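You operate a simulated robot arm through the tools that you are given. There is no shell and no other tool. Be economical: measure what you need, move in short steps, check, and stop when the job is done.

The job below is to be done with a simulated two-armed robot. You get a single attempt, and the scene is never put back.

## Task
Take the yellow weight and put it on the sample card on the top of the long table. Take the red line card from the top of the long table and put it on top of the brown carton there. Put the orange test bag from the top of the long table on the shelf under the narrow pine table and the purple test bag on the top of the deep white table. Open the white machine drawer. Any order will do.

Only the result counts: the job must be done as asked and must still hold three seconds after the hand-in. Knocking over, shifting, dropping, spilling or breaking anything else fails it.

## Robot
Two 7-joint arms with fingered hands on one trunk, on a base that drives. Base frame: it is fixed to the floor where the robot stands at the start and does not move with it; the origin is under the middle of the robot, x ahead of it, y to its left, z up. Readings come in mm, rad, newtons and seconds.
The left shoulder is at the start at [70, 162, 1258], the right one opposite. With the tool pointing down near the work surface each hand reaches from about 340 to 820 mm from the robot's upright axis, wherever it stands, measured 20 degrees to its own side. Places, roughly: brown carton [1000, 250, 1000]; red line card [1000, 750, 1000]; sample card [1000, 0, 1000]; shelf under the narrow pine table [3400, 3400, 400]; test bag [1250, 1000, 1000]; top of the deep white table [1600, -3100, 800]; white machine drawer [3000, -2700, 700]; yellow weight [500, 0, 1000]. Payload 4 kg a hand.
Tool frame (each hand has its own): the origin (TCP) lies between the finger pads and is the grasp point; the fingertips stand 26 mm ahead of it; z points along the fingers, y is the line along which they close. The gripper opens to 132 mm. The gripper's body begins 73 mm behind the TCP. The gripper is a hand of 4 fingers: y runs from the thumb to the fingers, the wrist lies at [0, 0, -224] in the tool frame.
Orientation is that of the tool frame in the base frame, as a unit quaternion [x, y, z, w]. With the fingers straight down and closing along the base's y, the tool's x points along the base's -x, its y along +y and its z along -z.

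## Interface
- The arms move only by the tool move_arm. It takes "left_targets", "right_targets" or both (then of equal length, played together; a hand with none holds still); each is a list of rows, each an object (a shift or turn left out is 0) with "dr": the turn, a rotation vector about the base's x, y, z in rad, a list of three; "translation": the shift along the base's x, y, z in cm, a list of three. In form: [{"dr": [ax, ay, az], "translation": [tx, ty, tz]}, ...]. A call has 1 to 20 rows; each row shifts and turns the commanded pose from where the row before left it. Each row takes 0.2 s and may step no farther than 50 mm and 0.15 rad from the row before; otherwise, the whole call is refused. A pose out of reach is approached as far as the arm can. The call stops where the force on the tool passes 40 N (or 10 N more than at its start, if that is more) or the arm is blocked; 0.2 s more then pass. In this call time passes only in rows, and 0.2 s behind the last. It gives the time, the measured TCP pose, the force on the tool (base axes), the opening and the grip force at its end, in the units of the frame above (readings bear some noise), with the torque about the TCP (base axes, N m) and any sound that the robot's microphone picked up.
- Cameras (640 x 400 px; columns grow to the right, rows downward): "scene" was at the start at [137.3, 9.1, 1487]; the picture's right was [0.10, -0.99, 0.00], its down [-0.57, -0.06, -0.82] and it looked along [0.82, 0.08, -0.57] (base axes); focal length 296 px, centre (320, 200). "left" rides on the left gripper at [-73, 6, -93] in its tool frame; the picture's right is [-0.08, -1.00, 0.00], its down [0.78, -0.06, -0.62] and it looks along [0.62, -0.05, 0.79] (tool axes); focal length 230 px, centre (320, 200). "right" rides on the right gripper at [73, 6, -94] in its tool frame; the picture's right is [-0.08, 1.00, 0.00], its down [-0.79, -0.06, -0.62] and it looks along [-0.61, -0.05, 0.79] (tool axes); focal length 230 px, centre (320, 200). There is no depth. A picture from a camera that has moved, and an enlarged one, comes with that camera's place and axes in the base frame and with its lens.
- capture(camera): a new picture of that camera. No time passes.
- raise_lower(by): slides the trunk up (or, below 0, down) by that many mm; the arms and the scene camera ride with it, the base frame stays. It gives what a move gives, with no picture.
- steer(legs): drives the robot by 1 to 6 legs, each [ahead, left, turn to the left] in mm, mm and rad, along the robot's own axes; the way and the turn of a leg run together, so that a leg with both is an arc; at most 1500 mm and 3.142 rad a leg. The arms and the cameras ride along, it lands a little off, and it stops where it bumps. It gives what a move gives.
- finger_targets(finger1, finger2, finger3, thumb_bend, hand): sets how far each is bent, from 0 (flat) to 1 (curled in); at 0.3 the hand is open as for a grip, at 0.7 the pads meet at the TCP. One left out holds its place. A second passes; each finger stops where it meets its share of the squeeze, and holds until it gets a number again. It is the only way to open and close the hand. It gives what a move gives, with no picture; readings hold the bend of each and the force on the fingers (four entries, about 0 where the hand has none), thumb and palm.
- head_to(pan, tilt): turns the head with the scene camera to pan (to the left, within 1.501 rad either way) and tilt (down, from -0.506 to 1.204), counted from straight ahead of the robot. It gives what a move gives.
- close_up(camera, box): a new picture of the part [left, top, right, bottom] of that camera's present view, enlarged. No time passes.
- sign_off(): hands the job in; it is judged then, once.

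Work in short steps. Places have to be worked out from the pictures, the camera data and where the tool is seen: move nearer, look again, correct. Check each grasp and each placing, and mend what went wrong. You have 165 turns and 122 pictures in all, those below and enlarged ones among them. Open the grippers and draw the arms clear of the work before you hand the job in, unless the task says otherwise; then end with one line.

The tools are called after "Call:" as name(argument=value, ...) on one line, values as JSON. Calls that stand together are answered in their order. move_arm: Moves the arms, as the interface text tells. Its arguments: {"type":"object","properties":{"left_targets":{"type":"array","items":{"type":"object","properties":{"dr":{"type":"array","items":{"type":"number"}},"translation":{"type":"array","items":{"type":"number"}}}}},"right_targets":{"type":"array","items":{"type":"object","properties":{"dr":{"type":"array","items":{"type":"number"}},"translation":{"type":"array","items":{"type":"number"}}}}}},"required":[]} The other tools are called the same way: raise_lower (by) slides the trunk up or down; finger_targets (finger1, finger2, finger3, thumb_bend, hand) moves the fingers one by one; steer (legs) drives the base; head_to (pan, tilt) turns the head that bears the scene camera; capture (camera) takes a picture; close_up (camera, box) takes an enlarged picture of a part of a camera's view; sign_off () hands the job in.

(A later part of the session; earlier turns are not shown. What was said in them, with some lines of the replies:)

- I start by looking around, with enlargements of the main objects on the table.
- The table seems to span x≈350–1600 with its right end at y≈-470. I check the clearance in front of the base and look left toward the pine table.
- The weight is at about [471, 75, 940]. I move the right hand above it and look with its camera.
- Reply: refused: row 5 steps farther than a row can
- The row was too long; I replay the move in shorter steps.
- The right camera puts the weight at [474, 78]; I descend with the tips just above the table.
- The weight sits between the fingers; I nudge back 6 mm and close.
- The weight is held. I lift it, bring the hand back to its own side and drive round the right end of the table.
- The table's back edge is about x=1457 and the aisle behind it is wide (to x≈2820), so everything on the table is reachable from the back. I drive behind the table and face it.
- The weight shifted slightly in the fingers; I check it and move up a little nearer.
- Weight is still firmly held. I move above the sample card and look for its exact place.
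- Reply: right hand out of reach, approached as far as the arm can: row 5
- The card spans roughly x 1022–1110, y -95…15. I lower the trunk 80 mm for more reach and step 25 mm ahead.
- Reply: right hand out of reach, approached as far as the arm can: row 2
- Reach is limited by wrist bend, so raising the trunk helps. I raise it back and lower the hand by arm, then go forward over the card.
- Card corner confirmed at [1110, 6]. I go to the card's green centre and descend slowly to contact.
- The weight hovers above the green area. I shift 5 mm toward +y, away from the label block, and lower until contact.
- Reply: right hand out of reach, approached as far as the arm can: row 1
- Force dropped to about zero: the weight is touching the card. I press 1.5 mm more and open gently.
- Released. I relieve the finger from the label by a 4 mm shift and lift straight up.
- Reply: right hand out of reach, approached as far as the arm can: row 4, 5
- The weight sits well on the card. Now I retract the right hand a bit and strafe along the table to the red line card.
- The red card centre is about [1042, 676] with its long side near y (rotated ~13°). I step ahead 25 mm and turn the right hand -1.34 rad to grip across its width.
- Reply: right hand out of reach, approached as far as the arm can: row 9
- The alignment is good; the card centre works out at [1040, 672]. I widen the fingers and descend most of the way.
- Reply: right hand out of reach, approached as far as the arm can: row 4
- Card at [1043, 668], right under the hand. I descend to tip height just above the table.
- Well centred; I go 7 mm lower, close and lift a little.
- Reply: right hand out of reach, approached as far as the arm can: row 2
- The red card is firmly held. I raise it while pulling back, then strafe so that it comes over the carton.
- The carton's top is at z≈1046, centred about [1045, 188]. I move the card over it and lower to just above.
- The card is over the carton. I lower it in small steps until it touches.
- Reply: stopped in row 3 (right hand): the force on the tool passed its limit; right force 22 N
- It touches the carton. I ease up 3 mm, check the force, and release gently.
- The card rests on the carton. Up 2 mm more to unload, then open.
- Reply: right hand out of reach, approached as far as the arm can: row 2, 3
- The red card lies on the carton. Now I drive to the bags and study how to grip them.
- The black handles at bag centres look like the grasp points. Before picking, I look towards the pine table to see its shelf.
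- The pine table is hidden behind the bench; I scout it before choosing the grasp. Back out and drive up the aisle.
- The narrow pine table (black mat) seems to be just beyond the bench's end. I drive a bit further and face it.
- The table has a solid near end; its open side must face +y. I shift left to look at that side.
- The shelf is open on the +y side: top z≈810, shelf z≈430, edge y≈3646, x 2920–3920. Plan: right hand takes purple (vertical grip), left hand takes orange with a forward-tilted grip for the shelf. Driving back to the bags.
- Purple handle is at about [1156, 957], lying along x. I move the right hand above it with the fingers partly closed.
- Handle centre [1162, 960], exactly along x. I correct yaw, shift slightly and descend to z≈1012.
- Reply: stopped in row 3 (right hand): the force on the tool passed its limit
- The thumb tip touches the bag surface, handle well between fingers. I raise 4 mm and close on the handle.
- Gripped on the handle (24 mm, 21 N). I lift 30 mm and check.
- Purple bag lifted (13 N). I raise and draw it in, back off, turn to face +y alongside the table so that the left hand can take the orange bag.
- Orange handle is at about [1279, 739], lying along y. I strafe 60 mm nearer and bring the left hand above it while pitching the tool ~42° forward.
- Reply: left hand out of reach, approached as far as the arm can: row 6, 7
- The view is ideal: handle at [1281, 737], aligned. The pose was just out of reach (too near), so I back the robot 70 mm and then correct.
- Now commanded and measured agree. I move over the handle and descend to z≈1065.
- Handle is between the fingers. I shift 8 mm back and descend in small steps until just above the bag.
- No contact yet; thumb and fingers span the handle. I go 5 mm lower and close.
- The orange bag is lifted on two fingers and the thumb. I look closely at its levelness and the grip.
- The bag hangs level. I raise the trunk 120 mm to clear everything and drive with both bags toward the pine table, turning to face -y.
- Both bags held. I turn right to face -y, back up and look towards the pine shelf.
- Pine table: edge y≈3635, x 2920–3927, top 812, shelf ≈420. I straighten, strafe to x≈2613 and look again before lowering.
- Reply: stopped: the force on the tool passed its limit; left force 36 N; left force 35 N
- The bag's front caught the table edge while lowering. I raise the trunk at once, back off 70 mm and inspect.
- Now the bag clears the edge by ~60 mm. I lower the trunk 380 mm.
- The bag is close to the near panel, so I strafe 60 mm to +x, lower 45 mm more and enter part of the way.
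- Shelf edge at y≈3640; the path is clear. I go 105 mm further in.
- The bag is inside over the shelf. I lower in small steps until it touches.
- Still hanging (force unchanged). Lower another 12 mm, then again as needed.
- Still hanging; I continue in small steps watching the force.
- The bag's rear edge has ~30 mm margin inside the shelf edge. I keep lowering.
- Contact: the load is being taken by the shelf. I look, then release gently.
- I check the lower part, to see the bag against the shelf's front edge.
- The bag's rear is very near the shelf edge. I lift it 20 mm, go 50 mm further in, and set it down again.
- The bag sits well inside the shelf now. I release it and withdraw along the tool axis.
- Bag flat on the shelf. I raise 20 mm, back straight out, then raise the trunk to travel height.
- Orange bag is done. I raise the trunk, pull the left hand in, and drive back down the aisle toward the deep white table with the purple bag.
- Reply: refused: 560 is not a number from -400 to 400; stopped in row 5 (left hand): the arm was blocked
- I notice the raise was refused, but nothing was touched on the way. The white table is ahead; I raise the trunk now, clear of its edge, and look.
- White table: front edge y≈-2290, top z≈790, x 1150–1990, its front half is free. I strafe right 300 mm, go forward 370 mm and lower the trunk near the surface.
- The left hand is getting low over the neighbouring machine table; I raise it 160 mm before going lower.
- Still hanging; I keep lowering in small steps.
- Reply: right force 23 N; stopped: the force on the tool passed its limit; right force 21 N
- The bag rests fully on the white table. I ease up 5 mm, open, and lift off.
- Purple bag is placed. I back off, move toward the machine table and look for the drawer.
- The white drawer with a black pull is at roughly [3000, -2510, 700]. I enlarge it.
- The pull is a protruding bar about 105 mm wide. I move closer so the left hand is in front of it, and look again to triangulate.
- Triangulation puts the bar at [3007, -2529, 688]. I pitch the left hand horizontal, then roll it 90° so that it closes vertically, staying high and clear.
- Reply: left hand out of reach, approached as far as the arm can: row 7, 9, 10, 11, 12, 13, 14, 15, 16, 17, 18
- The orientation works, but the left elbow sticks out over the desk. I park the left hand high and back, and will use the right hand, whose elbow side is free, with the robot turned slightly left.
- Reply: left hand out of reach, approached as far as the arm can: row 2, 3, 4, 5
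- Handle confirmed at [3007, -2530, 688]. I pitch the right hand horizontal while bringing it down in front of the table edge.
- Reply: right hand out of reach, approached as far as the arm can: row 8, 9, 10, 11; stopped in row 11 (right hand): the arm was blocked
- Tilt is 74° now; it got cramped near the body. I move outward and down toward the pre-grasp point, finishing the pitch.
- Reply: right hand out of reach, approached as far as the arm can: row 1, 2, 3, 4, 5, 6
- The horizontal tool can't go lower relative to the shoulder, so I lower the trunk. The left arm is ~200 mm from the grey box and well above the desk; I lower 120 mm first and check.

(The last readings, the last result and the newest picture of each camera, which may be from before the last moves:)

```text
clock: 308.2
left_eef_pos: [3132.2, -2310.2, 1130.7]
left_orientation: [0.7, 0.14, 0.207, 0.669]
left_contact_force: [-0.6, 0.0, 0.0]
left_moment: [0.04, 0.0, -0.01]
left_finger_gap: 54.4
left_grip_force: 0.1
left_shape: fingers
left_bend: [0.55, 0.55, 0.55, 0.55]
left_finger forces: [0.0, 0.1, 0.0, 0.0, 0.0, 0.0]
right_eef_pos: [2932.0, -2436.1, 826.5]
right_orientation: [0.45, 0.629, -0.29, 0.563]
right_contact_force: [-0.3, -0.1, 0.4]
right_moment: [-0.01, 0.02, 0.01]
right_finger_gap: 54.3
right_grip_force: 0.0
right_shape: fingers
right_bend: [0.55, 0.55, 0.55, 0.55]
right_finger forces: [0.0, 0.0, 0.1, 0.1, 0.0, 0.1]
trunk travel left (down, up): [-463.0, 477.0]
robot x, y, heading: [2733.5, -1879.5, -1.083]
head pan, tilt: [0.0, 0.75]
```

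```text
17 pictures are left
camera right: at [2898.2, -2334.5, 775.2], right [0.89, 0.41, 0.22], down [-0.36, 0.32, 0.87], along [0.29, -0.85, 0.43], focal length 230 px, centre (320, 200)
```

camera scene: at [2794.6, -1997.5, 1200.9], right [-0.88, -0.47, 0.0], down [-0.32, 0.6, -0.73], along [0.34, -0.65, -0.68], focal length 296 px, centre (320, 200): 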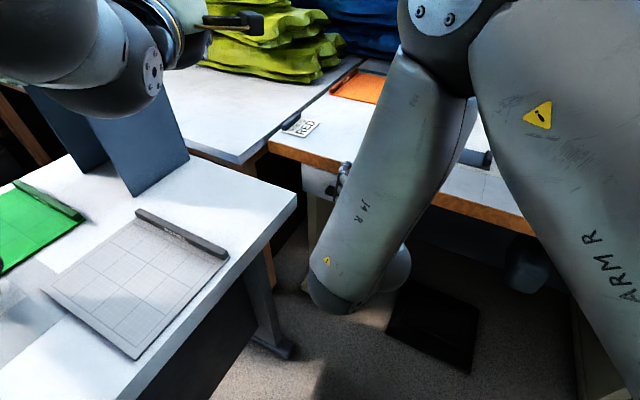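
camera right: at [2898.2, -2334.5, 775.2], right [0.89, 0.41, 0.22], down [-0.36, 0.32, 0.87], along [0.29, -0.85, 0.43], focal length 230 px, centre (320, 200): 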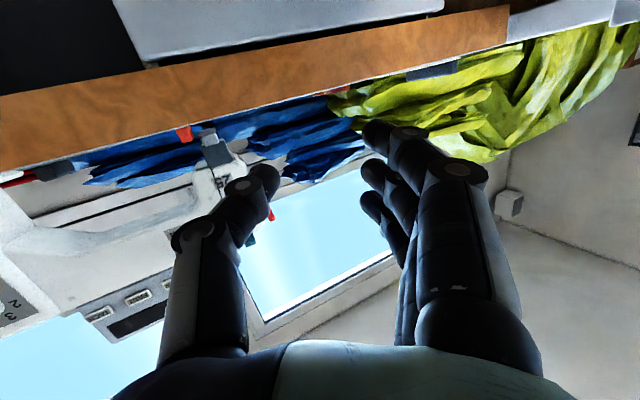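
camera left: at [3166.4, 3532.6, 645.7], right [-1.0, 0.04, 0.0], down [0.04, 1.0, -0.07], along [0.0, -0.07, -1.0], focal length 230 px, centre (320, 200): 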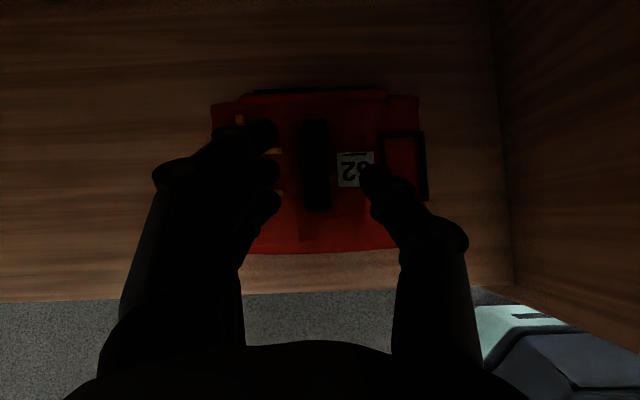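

Now I roll the right hand by -90° about its axis so it closes vertically.

Call:
move_arm(right_targets=[{"dr": [-0.0701, 0.1315, 0]}, {"dr": [-0.0701, 0.1315, 0]}, {"dr": [-0.0701, 0.1315, 0]}, {"dr": [-0.0701, 0.1315, 0]}, {"dr": [-0.0701, 0.1315, 0]}, {"dr": [-0.0701, 0.1315, 0]}, {"dr": [-0.0701, 0.1315, 0]}, {"dr": [-0.0701, 0.1315, 0]}, {"dr": [-0.0701, 0.1315, 0]}, {"dr": [-0.0701, 0.1315, 0]}, {"dr": [-0.037, 0.069, 0]}])

Call:
capture(camera="right")

```text
clock: 310.6
left_eef_pos: [3131.4, -2308.6, 1130.2]
left_orientation: [0.7, 0.141, 0.207, 0.669]
left_contact_force: [0.3, -0.2, 0.2]
left_moment: [0.0, -0.05, -0.03]
left_finger_gap: 53.9
left_grip_force: 0.0
left_shape: fingers
left_bend: [0.55, 0.55, 0.55, 0.55]
left_finger forces: [0.0, 0.0, 0.0, 0.0, 0.0, 0.0]
right_eef_pos: [2958.4, -2497.3, 887.9]
right_orientation: [-0.045, 0.721, -0.677, 0.141]
right_contact_force: [-0.5, -0.7, 0.1]
right_moment: [0.01, 0.06, -0.03]
right_finger_gap: 54.4
right_grip_force: 0.0
right_shape: fingers
right_bend: [0.55, 0.55, 0.55, 0.55]
right_finger forces: [0.0, 0.1, 0.0, 0.1, 0.1, 0.0]
right hand out of reach, approached as far as the arm can: row 2, 3, 4, 5, 6, 7, 8, 9, 10, 11
trunk travel left (down, up): [-463.0, 477.0]
robot x, y, heading: [2733.2, -1880.5, -1.083]
head pan, tilt: [0.0, 0.75]
```

```text
16 pictures are left
camera right: at [2864.3, -2425.4, 876.3], right [0.2, 0.1, -0.98], down [0.58, 0.79, 0.2], along [0.79, -0.6, 0.1], focal length 230 px, centre (320, 200)
```

right: 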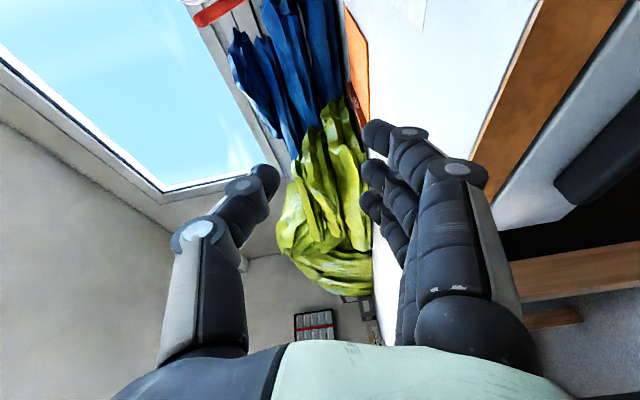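

Orientation is right: tool points along (0.26, -0.96, -0.04) and closes vertically. I back the robot 70 mm to clear the table edge, then lower the trunk to handle height.

Call:
steer(legs=[[-75, 0, 0]])

Call:
raise_lower(by=-100)

Call:
capture(camera="scene")

```text
clock: 311.7
left_eef_pos: [3097.6, -2243.1, 1130.6]
left_orientation: [0.699, 0.14, 0.207, 0.67]
left_contact_force: [0.3, 0.6, 1.4]
left_moment: [0.0, 0.04, -0.02]
left_finger_gap: 54.2
left_grip_force: 0.1
left_shape: fingers
left_bend: [0.55, 0.55, 0.55, 0.55]
left_finger forces: [0.0, 0.0, 0.0, 0.1, 0.0, 0.0]
right_eef_pos: [2924.9, -2430.8, 892.0]
right_orientation: [-0.044, 0.72, -0.677, 0.144]
right_contact_force: [-0.1, -0.9, 0.4]
right_moment: [0.04, -0.02, 0.01]
right_finger_gap: 54.3
right_grip_force: 0.1
right_shape: fingers
right_bend: [0.55, 0.55, 0.55, 0.55]
right_finger forces: [0.0, 0.0, 0.0, 0.0, 0.0, 0.0]
trunk travel left (down, up): [-463.0, 477.0]
robot x, y, heading: [2695.6, -1812.9, -1.081]
head pan, tilt: [0.0, 0.75]
```

```text
clock: 313.0
left_eef_pos: [3097.5, -2243.2, 1029.1]
left_orientation: [0.7, 0.14, 0.207, 0.669]
left_contact_force: [0.8, -0.4, 0.2]
left_moment: [0.0, 0.02, -0.02]
left_finger_gap: 54.0
left_grip_force: 0.0
left_shape: fingers
left_bend: [0.55, 0.55, 0.55, 0.55]
left_finger forces: [0.1, 0.1, 0.0, 0.0, 0.0, 0.1]
right_eef_pos: [2922.6, -2434.0, 791.6]
right_orientation: [-0.04, 0.721, -0.677, 0.143]
right_contact_force: [-0.7, 0.3, -0.4]
right_moment: [-0.01, -0.01, 0.01]
right_finger_gap: 54.1
right_grip_force: 0.0
right_shape: fingers
right_bend: [0.55, 0.55, 0.55, 0.55]
right_finger forces: [0.1, 0.1, 0.0, 0.0, 0.0, 0.0]
trunk travel left (down, up): [-363.0, 577.0]
robot x, y, heading: [2700.3, -1816.5, -1.077]
head pan, tilt: [0.0, 0.75]
```

```text
15 pictures are left
camera scene: at [2759.8, -1931.7, 1100.9], right [-0.88, -0.47, 0.0], down [-0.32, 0.6, -0.73], along [0.34, -0.65, -0.68], focal length 296 px, centre (320, 200)
```

scene: 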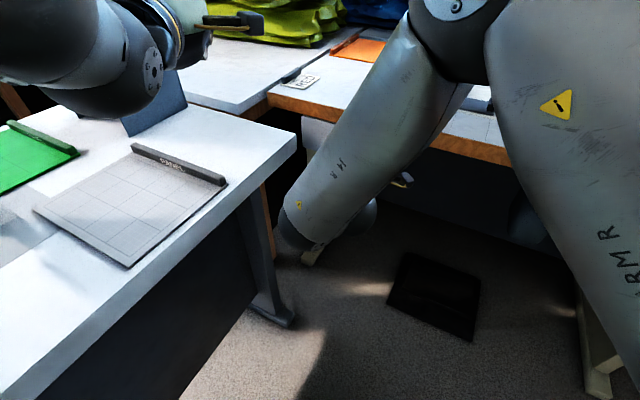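

Before lowering more I check where the left elbow is relative to the desk.

Call:
head_to(pan=1.1, tilt=0.6)

Call:
capture(camera="scene")

```text
clock: 314.3
left_eef_pos: [3098.1, -2244.7, 1030.6]
left_orientation: [0.7, 0.139, 0.207, 0.669]
left_contact_force: [-0.9, -0.1, 0.6]
left_moment: [0.0, 0.01, 0.02]
left_finger_gap: 54.4
left_grip_force: 0.0
left_shape: fingers
left_bend: [0.55, 0.55, 0.55, 0.55]
left_finger forces: [0.0, 0.1, 0.1, 0.0, 0.1, 0.0]
right_eef_pos: [2923.2, -2432.6, 791.0]
right_orientation: [-0.04, 0.721, -0.676, 0.144]
right_contact_force: [0.6, -0.8, -0.5]
right_moment: [0.0, -0.01, 0.02]
right_finger_gap: 54.3
right_grip_force: 0.2
right_shape: fingers
right_bend: [0.55, 0.55, 0.55, 0.55]
right_finger forces: [0.0, 0.0, 0.0, 0.0, 0.1, 0.1]
trunk travel left (down, up): [-363.0, 577.0]
robot x, y, heading: [2699.1, -1814.0, -1.082]
head pan, tilt: [1.1, 0.6]
```

```text
14 pictures are left
camera scene: at [2809.4, -1857.2, 1113.7], right [0.02, -1.0, 0.0], down [-0.57, -0.01, -0.82], along [0.82, 0.01, -0.57], focal length 296 px, centre (320, 200)
```

scene: 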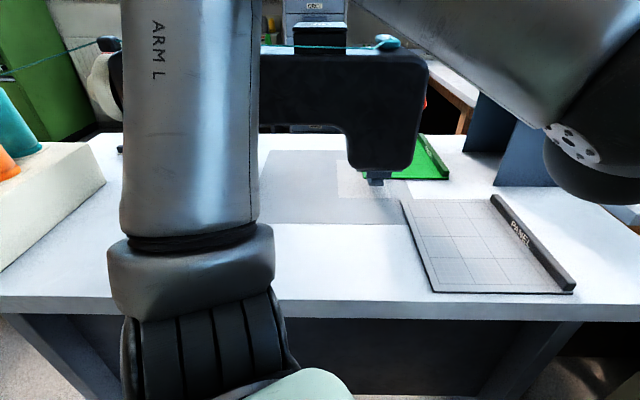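

The left elbow is high above; lowering is safe. I lower 104 mm to the handle height and look with the right camera.

Call:
raise_lower(by=-104)

Call:
capture(camera="right")

```text
clock: 315.7
left_eef_pos: [3098.1, -2243.0, 925.8]
left_orientation: [0.699, 0.139, 0.207, 0.67]
left_contact_force: [0.4, 0.6, 0.4]
left_moment: [0.0, 0.01, 0.02]
left_finger_gap: 54.3
left_grip_force: 0.1
left_shape: fingers
left_bend: [0.55, 0.55, 0.55, 0.55]
left_finger forces: [0.0, 0.0, 0.1, 0.0, 0.0, 0.1]
right_eef_pos: [2922.5, -2433.3, 687.4]
right_orientation: [-0.041, 0.721, -0.677, 0.144]
right_contact_force: [0.0, -0.2, -0.7]
right_moment: [0.0, 0.03, 0.02]
right_finger_gap: 54.3
right_grip_force: 0.1
right_shape: fingers
right_bend: [0.55, 0.55, 0.55, 0.55]
right_finger forces: [0.0, 0.1, 0.0, 0.1, 0.0, 0.1]
trunk travel left (down, up): [-259.0, 681.0]
robot x, y, heading: [2701.4, -1813.5, -1.085]
head pan, tilt: [1.1, 0.6]
```

```text
13 pictures are left
camera right: at [2828.6, -2361.0, 675.0], right [0.21, 0.1, -0.97], down [0.58, 0.79, 0.21], along [0.79, -0.61, 0.11], focal length 230 px, centre (320, 200)
```

right: 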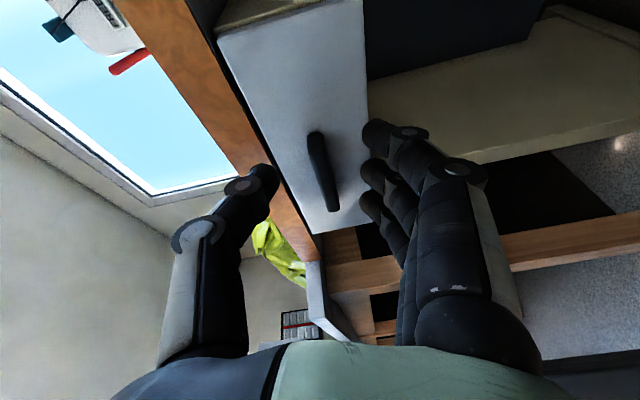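

The handle lies exactly between thumb and fingers. I shift +x and advance along the tool toward it.

Call:
move_arm(right_targets=[{"translation": [2.4, 0, 0]}, {"translation": [2.4, 0, 0]}, {"translation": [0.8, -2.5, 0]}, {"translation": [0.8, -2.5, 0]}, {"translation": [0.7, -2.2, 0]}])

Call:
capture(camera="right")

```text
clock: 316.9
left_eef_pos: [3098.0, -2242.4, 926.0]
left_orientation: [0.7, 0.14, 0.207, 0.669]
left_contact_force: [0.4, 0.7, 0.1]
left_moment: [0.01, 0.04, -0.01]
left_finger_gap: 54.1
left_grip_force: 0.1
left_shape: fingers
left_bend: [0.55, 0.55, 0.55, 0.55]
left_finger forces: [0.0, 0.1, 0.0, 0.0, 0.1, 0.0]
right_eef_pos: [2996.4, -2501.7, 688.4]
right_orientation: [-0.045, 0.72, -0.677, 0.143]
right_contact_force: [-0.9, 3.6, -0.1]
right_moment: [-0.07, -0.01, -0.05]
right_finger_gap: 54.1
right_grip_force: 1.6
right_shape: fingers
right_bend: [0.55, 0.55, 0.55, 0.55]
right_finger forces: [0.4, 0.0, 0.1, 0.0, 2.7, 0.1]
trunk travel left (down, up): [-259.0, 681.0]
robot x, y, heading: [2698.0, -1815.2, -1.082]
head pan, tilt: [1.1, 0.6]
```

```text
12 pictures are left
camera right: at [2902.5, -2430.0, 675.8], right [0.2, 0.1, -0.97], down [0.58, 0.79, 0.2], along [0.79, -0.6, 0.1], focal length 230 px, centre (320, 200)
```

right: 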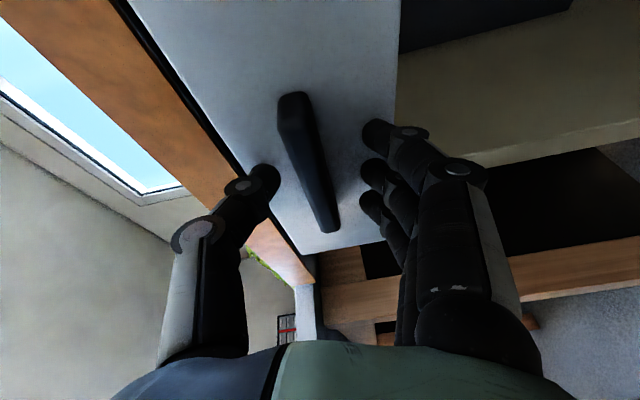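

Tips just touch the drawer face with the bar between them. I back off 3 mm and close.

Call:
move_arm(right_targets=[{"translation": [0, 0.3, 0.1]}])

Call:
finger_targets(hand="right", finger1=0.8, finger2=0.8, finger3=0.8, thumb_bend=0.8)

Call:
capture(camera="right")

```text
clock: 317.3
left_eef_pos: [3097.8, -2242.3, 925.7]
left_orientation: [0.699, 0.14, 0.207, 0.67]
left_contact_force: [0.1, 0.7, -0.1]
left_moment: [0.01, -0.02, -0.03]
left_finger_gap: 54.1
left_grip_force: 0.1
left_shape: fingers
left_bend: [0.55, 0.55, 0.55, 0.55]
left_finger forces: [0.0, 0.0, 0.0, 0.0, 0.0, 0.0]
right_eef_pos: [2995.5, -2499.8, 689.4]
right_orientation: [-0.044, 0.721, -0.676, 0.143]
right_contact_force: [-0.2, -0.3, 0.4]
right_moment: [-0.01, -0.01, -0.02]
right_finger_gap: 54.4
right_grip_force: 0.0
right_shape: fingers
right_bend: [0.55, 0.55, 0.55, 0.55]
right_finger forces: [0.0, 0.0, 0.0, 0.1, 0.0, 0.1]
trunk travel left (down, up): [-259.0, 681.0]
robot x, y, heading: [2699.8, -1816.2, -1.079]
head pan, tilt: [1.1, 0.6]
```

```text
clock: 318.3
left_eef_pos: [3098.0, -2244.5, 926.1]
left_orientation: [0.7, 0.14, 0.207, 0.669]
left_contact_force: [-0.5, -0.4, 0.3]
left_moment: [0.0, -0.01, 0.0]
left_finger_gap: 54.1
left_grip_force: 0.2
left_shape: fingers
left_bend: [0.55, 0.55, 0.55, 0.55]
left_finger forces: [0.0, 0.0, 0.1, 0.0, 0.1, 0.0]
right_eef_pos: [2996.4, -2499.2, 688.6]
right_orientation: [-0.045, 0.72, -0.677, 0.143]
right_contact_force: [1.9, -0.9, -1.2]
right_moment: [-0.04, 0.11, 0.13]
right_finger_gap: 19.0
right_grip_force: 23.4
right_shape: fingers
right_bend: [0.72, 0.71, 0.68, 0.68]
right_finger forces: [6.9, 8.1, 9.0, 0.0, 22.5, 0.1]
trunk travel left (down, up): [-259.0, 681.0]
robot x, y, heading: [2694.8, -1815.1, -1.082]
head pan, tilt: [1.1, 0.6]
```

```text
11 pictures are left
camera right: at [2902.6, -2427.7, 676.0], right [0.2, 0.1, -0.97], down [0.58, 0.79, 0.2], along [0.79, -0.6, 0.1], focal length 230 px, centre (320, 200)
```

right: 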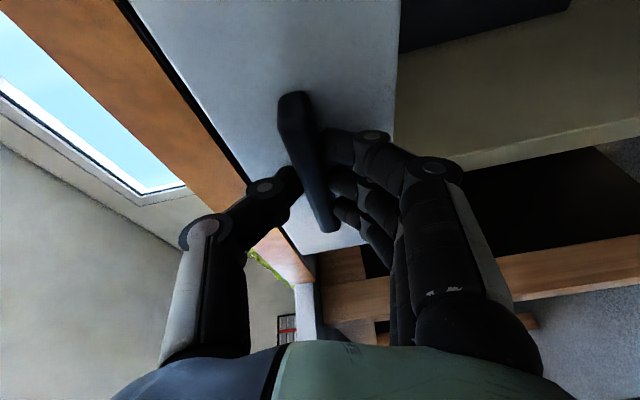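

Bar gripped with 23 N. I pull by driving the robot straight along +y, 80 mm first.

Call:
steer(legs=[[-71, 38, 0]])

Call:
capture(camera="right")

```text
clock: 319.4
left_eef_pos: [3099.1, -2162.7, 926.2]
left_orientation: [0.699, 0.14, 0.208, 0.67]
left_contact_force: [0.6, -0.8, 0.9]
left_moment: [-0.01, -0.01, 0.02]
left_finger_gap: 54.2
left_grip_force: 0.1
left_shape: fingers
left_bend: [0.55, 0.55, 0.55, 0.55]
left_finger forces: [0.0, 0.0, 0.0, 0.0, 0.0, 0.1]
right_eef_pos: [2997.0, -2417.4, 688.3]
right_orientation: [-0.046, 0.721, -0.676, 0.144]
right_contact_force: [-8.8, -0.2, -3.7]
right_moment: [0.02, 0.13, -0.06]
right_finger_gap: 18.9
right_grip_force: 24.7
right_shape: fingers
right_bend: [0.73, 0.71, 0.69, 0.68]
right_finger forces: [7.7, 8.8, 9.6, 0.0, 21.9, 0.0]
trunk travel left (down, up): [-259.0, 681.0]
robot x, y, heading: [2697.2, -1730.5, -1.075]
head pan, tilt: [1.1, 0.6]
```

```text
10 pictures are left
camera right: at [2903.1, -2347.1, 676.2], right [0.2, 0.1, -0.97], down [0.58, 0.79, 0.2], along [0.79, -0.6, 0.1], focal length 230 px, centre (320, 200)
```

right: 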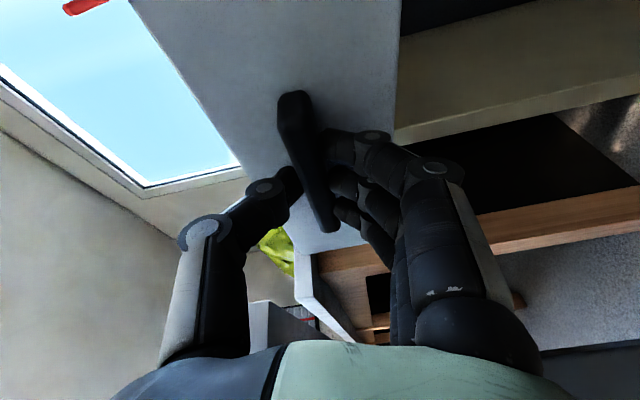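

The drawer follows (82 mm open). It passes below the desk slab; I pull 100 mm more and check.

Call:
steer(legs=[[-88, 47, 0]])

Call:
head_to(pan=0.1, tilt=0.6)

Call:
capture(camera="scene")

```text
clock: 320.5
left_eef_pos: [3098.6, -2063.2, 925.3]
left_orientation: [0.7, 0.141, 0.207, 0.669]
left_contact_force: [0.6, 1.5, -0.8]
left_moment: [0.01, -0.01, 0.01]
left_finger_gap: 54.4
left_grip_force: 0.1
left_shape: fingers
left_bend: [0.55, 0.55, 0.55, 0.55]
left_finger forces: [0.1, 0.0, 0.0, 0.0, 0.1, 0.0]
right_eef_pos: [2997.2, -2319.8, 687.9]
right_orientation: [-0.044, 0.721, -0.677, 0.142]
right_contact_force: [-3.3, 0.3, -2.8]
right_moment: [-0.01, 0.1, -0.02]
right_finger_gap: 19.1
right_grip_force: 23.4
right_shape: fingers
right_bend: [0.73, 0.71, 0.7, 0.69]
right_finger forces: [7.2, 8.2, 9.0, 0.0, 22.0, 0.0]
trunk travel left (down, up): [-259.0, 681.0]
robot x, y, heading: [2696.3, -1631.9, -1.081]
head pan, tilt: [1.1, 0.6]
```

```text
clock: 321.8
left_eef_pos: [3098.3, -2065.0, 925.1]
left_orientation: [0.7, 0.141, 0.209, 0.668]
left_contact_force: [-1.0, 0.6, 0.1]
left_moment: [0.0, -0.01, 0.01]
left_finger_gap: 54.7
left_grip_force: 0.2
left_shape: fingers
left_bend: [0.55, 0.55, 0.55, 0.55]
left_finger forces: [0.1, 0.0, 0.1, 0.1, 0.0, 0.0]
right_eef_pos: [2997.9, -2320.4, 687.4]
right_orientation: [-0.045, 0.721, -0.676, 0.141]
right_contact_force: [-1.3, 0.7, 0.9]
right_moment: [-0.03, 0.12, 0.03]
right_finger_gap: 19.2
right_grip_force: 23.2
right_shape: fingers
right_bend: [0.73, 0.71, 0.7, 0.69]
right_finger forces: [6.8, 7.8, 8.6, 0.0, 22.9, 0.1]
trunk travel left (down, up): [-259.0, 681.0]
robot x, y, heading: [2698.6, -1638.5, -1.083]
head pan, tilt: [0.099, 0.6]
```

```text
9 pictures are left
camera scene: at [2770.3, -1753.2, 1009.7], right [-0.83, -0.56, 0.0], down [-0.32, 0.47, -0.82], along [0.46, -0.68, -0.57], focal length 296 px, centre (320, 200)
```

scene: 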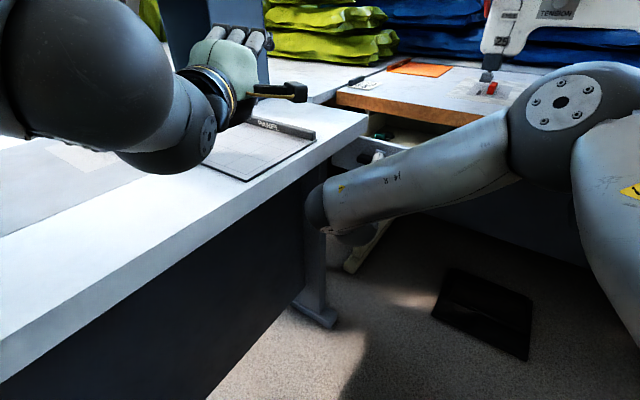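

The drawer is open 180 mm. I enlarge the area to judge the clearance to the desk.

Call:
close_up(camera="scene", box=[280, 60, 460, 180])

Call:
capture(camera="right")

```text
3.33 times, centred on (370, 120) of scene
camera zoom: at [2770.3, -1753.2, 1009.7], right [-0.83, -0.56, 0.0], down [-0.32, 0.47, -0.82], along [0.46, -0.68, -0.57], focal length 986 px, centre (153, 467)
```

zoom: 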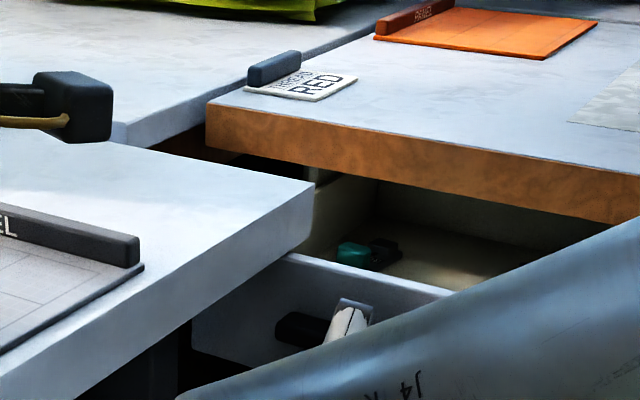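

```text
7 pictures are left
camera right: at [2902.8, -2248.7, 676.0], right [0.2, 0.1, -0.97], down [0.58, 0.79, 0.2], along [0.79, -0.6, 0.1], focal length 230 px, centre (320, 200)
```

right: 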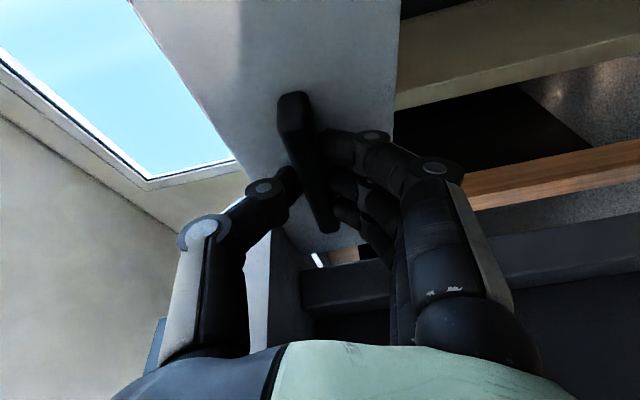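

The drawer is clearly open. I probe 20 mm more, watching the force.

Call:
steer(legs=[[-18, 9, 0]])

```text
clock: 322.6
left_eef_pos: [3098.8, -2044.3, 925.0]
left_orientation: [0.699, 0.141, 0.209, 0.669]
left_contact_force: [0.1, 0.3, 0.0]
left_moment: [-0.01, 0.01, -0.03]
left_finger_gap: 54.4
left_grip_force: 0.0
left_shape: fingers
left_bend: [0.55, 0.55, 0.55, 0.55]
left_finger forces: [0.0, 0.1, 0.0, 0.1, 0.1, 0.0]
right_eef_pos: [2997.6, -2298.7, 688.9]
right_orientation: [-0.046, 0.721, -0.677, 0.142]
right_contact_force: [0.1, 0.6, -0.1]
right_moment: [-0.04, 0.11, 0.11]
right_finger_gap: 19.0
right_grip_force: 22.7
right_shape: fingers
right_bend: [0.73, 0.71, 0.7, 0.68]
right_finger forces: [6.9, 7.9, 8.7, 0.1, 22.4, 0.0]
trunk travel left (down, up): [-259.0, 681.0]
robot x, y, heading: [2698.9, -1616.4, -1.083]
head pan, tilt: [0.099, 0.6]
```

No resistance at 200 mm. One more 25 mm step.

Call:
steer(legs=[[-22, 12, 0]])

Call:
capture(camera="right")

```text
clock: 323.4
left_eef_pos: [3099.4, -2018.1, 925.9]
left_orientation: [0.699, 0.141, 0.209, 0.669]
left_contact_force: [-0.6, 0.3, -0.1]
left_moment: [-0.03, -0.04, 0.0]
left_finger_gap: 54.7
left_grip_force: 0.0
left_shape: fingers
left_bend: [0.55, 0.55, 0.55, 0.55]
left_finger forces: [0.1, 0.1, 0.0, 0.0, 0.0, 0.0]
right_eef_pos: [2997.6, -2274.8, 687.8]
right_orientation: [-0.045, 0.721, -0.677, 0.142]
right_contact_force: [-0.7, 0.4, -0.6]
right_moment: [-0.06, 0.14, 0.05]
right_finger_gap: 19.0
right_grip_force: 23.4
right_shape: fingers
right_bend: [0.73, 0.71, 0.7, 0.69]
right_finger forces: [6.9, 7.8, 8.6, 0.0, 22.9, 0.0]
trunk travel left (down, up): [-259.0, 681.0]
robot x, y, heading: [2697.8, -1590.1, -1.079]
head pan, tilt: [0.099, 0.6]
```

```text
6 pictures are left
camera right: at [2902.8, -2203.3, 675.8], right [0.2, 0.1, -0.97], down [0.58, 0.79, 0.2], along [0.79, -0.6, 0.1], focal length 230 px, centre (320, 200)
```

right: 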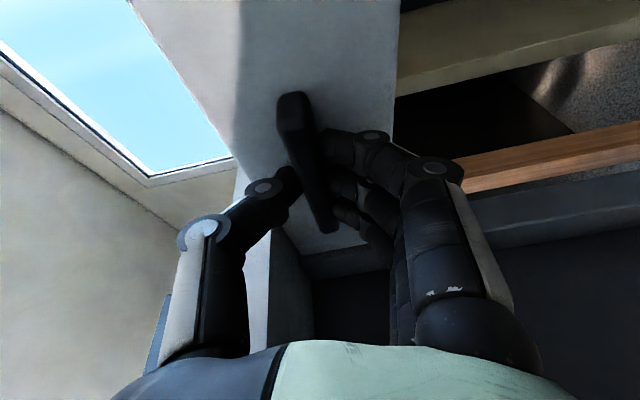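

225 mm open without resistance — enough. I release the bar and back away.

Call:
finger_targets(hand="right", finger1=0.5, finger2=0.5, finger3=0.5, thumb_bend=0.5)

Call:
steer(legs=[[-150, 0, 0], [-200, -200, 0]])

Call:
capture(camera="scene")

```text
clock: 324.4
left_eef_pos: [3098.9, -2017.7, 925.6]
left_orientation: [0.7, 0.141, 0.209, 0.668]
left_contact_force: [-0.4, 0.2, -0.8]
left_moment: [0.0, -0.07, 0.03]
left_finger_gap: 54.2
left_grip_force: 0.1
left_shape: fingers
left_bend: [0.55, 0.55, 0.55, 0.55]
left_finger forces: [0.0, 0.0, 0.0, 0.0, 0.1, 0.0]
right_eef_pos: [2996.2, -2274.8, 687.9]
right_orientation: [-0.045, 0.721, -0.676, 0.144]
right_contact_force: [0.7, 0.7, -0.4]
right_moment: [-0.02, 0.02, 0.01]
right_finger_gap: 69.7
right_grip_force: 0.1
right_shape: fingers
right_bend: [0.5, 0.5, 0.5, 0.5]
right_finger forces: [0.0, 0.0, 0.0, 0.0, 0.1, 0.1]
trunk travel left (down, up): [-259.0, 681.0]
robot x, y, heading: [2697.7, -1593.8, -1.076]
head pan, tilt: [0.099, 0.6]
```

```text
clock: 327.3
left_eef_pos: [2753.3, -1803.6, 925.4]
left_orientation: [0.699, 0.14, 0.207, 0.67]
left_contact_force: [-0.4, -0.4, -0.1]
left_moment: [-0.01, 0.01, 0.01]
left_finger_gap: 54.3
left_grip_force: 0.1
left_shape: fingers
left_bend: [0.55, 0.55, 0.55, 0.55]
left_finger forces: [0.0, 0.0, 0.0, 0.0, 0.0, 0.1]
right_eef_pos: [2651.5, -2060.2, 687.8]
right_orientation: [-0.044, 0.721, -0.677, 0.143]
right_contact_force: [0.1, -1.0, -0.4]
right_moment: [0.01, 0.0, 0.01]
right_finger_gap: 70.0
right_grip_force: 0.1
right_shape: fingers
right_bend: [0.5, 0.5, 0.5, 0.5]
right_finger forces: [0.0, 0.0, 0.0, 0.0, 0.0, 0.0]
trunk travel left (down, up): [-259.0, 681.0]
robot x, y, heading: [2358.0, -1377.2, -1.082]
head pan, tilt: [0.099, 0.6]
```

```text
5 pictures are left
camera scene: at [2425.2, -1492.0, 1009.8], right [-0.83, -0.55, 0.0], down [-0.31, 0.47, -0.83], along [0.46, -0.69, -0.56], focal length 296 px, centre (320, 200)
```

scene: 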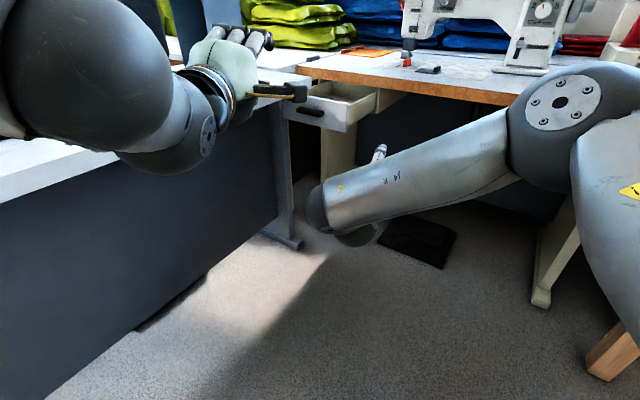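

The drawer stands open and the desk is untouched. I open both hands fully, raise the trunk a little, and take a last look.

Call:
finger_targets(hand="left", finger1=0.3, finger2=0.3, finger3=0.3, thumb_bend=0.3)

Call:
finger_targets(hand="right", finger1=0.3, finger2=0.3, finger3=0.3, thumb_bend=0.3)

Call:
raise_lower(by=300)

Call:
head_to(pan=-0.9, tilt=0.4)

Call:
capture(camera="scene")

```text
clock: 328.3
left_eef_pos: [2753.1, -1803.7, 925.9]
left_orientation: [0.7, 0.14, 0.207, 0.669]
left_contact_force: [-0.2, -0.2, 0.9]
left_moment: [0.01, 0.03, -0.01]
left_finger_gap: 135.5
left_grip_force: 0.0
left_shape: fingers
left_bend: [0.3, 0.3, 0.3, 0.3]
left_finger forces: [0.1, 0.1, 0.0, 0.1, 0.1, 0.0]
right_eef_pos: [2650.4, -2059.9, 688.0]
right_orientation: [-0.044, 0.722, -0.676, 0.143]
right_contact_force: [-0.2, -0.3, 1.0]
right_moment: [0.04, -0.03, -0.02]
right_finger_gap: 70.0
right_grip_force: 0.0
right_shape: fingers
right_bend: [0.5, 0.5, 0.5, 0.5]
right_finger forces: [0.1, 0.0, 0.0, 0.0, 0.1, 0.0]
trunk travel left (down, up): [-259.0, 681.0]
robot x, y, heading: [2357.1, -1374.5, -1.082]
head pan, tilt: [0.099, 0.6]
```

```text
clock: 329.3
left_eef_pos: [2753.4, -1804.0, 927.0]
left_orientation: [0.7, 0.14, 0.207, 0.669]
left_contact_force: [0.4, 0.4, 0.6]
left_moment: [-0.02, 0.0, 0.0]
left_finger_gap: 135.4
left_grip_force: 0.1
left_shape: fingers
left_bend: [0.3, 0.3, 0.3, 0.3]
left_finger forces: [0.0, 0.0, 0.0, 0.1, 0.0, 0.0]
right_eef_pos: [2651.9, -2058.8, 688.7]
right_orientation: [-0.044, 0.722, -0.676, 0.143]
right_contact_force: [-0.9, -0.1, 1.1]
right_moment: [-0.02, 0.01, -0.01]
right_finger_gap: 135.8
right_grip_force: 0.2
right_shape: fingers
right_bend: [0.3, 0.3, 0.3, 0.3]
right_finger forces: [0.1, 0.1, 0.1, 0.0, 0.0, 0.0]
trunk travel left (down, up): [-259.0, 681.0]
robot x, y, heading: [2356.5, -1374.9, -1.083]
head pan, tilt: [0.099, 0.6]
```

```text
clock: 332.3
left_eef_pos: [2754.1, -1804.3, 1225.6]
left_orientation: [0.7, 0.139, 0.207, 0.67]
left_contact_force: [-0.8, 0.6, 0.8]
left_moment: [-0.06, 0.0, -0.01]
left_finger_gap: 135.8
left_grip_force: 0.1
left_shape: fingers
left_bend: [0.3, 0.3, 0.3, 0.3]
left_finger forces: [0.0, 0.1, 0.0, 0.0, 0.0, 0.0]
right_eef_pos: [2650.1, -2060.2, 987.4]
right_orientation: [-0.045, 0.721, -0.676, 0.142]
right_contact_force: [0.3, -0.1, -0.7]
right_moment: [-0.03, 0.04, -0.02]
right_finger_gap: 135.7
right_grip_force: 0.1
right_shape: fingers
right_bend: [0.3, 0.3, 0.3, 0.3]
right_finger forces: [0.0, 0.0, 0.0, 0.0, 0.1, 0.0]
trunk travel left (down, up): [-559.0, 381.0]
robot x, y, heading: [2355.3, -1377.6, -1.08]
head pan, tilt: [0.099, 0.6]
```

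```text
clock: 333.6
left_eef_pos: [2753.2, -1804.0, 1225.9]
left_orientation: [0.7, 0.14, 0.208, 0.669]
left_contact_force: [0.9, 0.3, 0.7]
left_moment: [0.01, -0.01, 0.01]
left_finger_gap: 135.9
left_grip_force: 0.0
left_shape: fingers
left_bend: [0.3, 0.3, 0.3, 0.3]
left_finger forces: [0.1, 0.0, 0.0, 0.0, 0.0, 0.1]
right_eef_pos: [2652.5, -2060.1, 988.5]
right_orientation: [-0.044, 0.721, -0.676, 0.143]
right_contact_force: [0.7, 0.3, -0.2]
right_moment: [-0.03, 0.01, -0.03]
right_finger_gap: 135.6
right_grip_force: 0.1
right_shape: fingers
right_bend: [0.3, 0.3, 0.3, 0.3]
right_finger forces: [0.0, 0.0, 0.0, 0.0, 0.1, 0.0]
trunk travel left (down, up): [-559.0, 381.0]
robot x, y, heading: [2354.4, -1375.3, -1.085]
head pan, tilt: [-0.901, 0.4]
```

```text
4 pictures are left
camera scene: at [2339.7, -1503.6, 1327.9], right [-0.92, 0.4, 0.0], down [0.16, 0.36, -0.92], along [-0.37, -0.84, -0.39], focal length 296 px, centre (320, 200)
```

scene: 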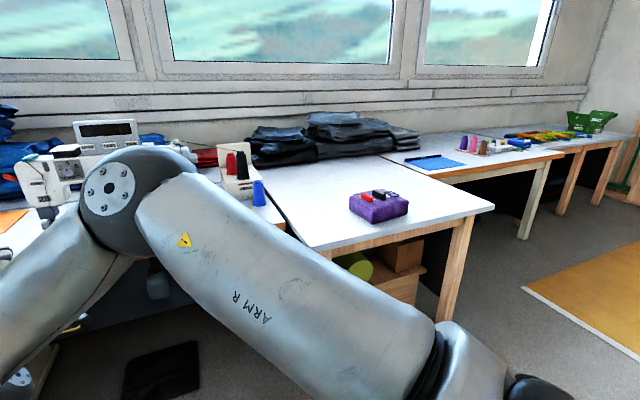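

All five items are in place, both hands are open and the arms are clear, so I hand the job in.

Call:
sign_off()

```text
The job is handed in.
```

I finished all five parts and handed the job in: the weight is on the sample card, the red line card is on the carton, the orange bag is on the pine table's shelf, the purple bag is on the white table, and the drawer is pulled out about 225 mm. On the way, the orange bag bumped the pine table's edge and the sample card slid a few millimetres; I saw nothing else moved.
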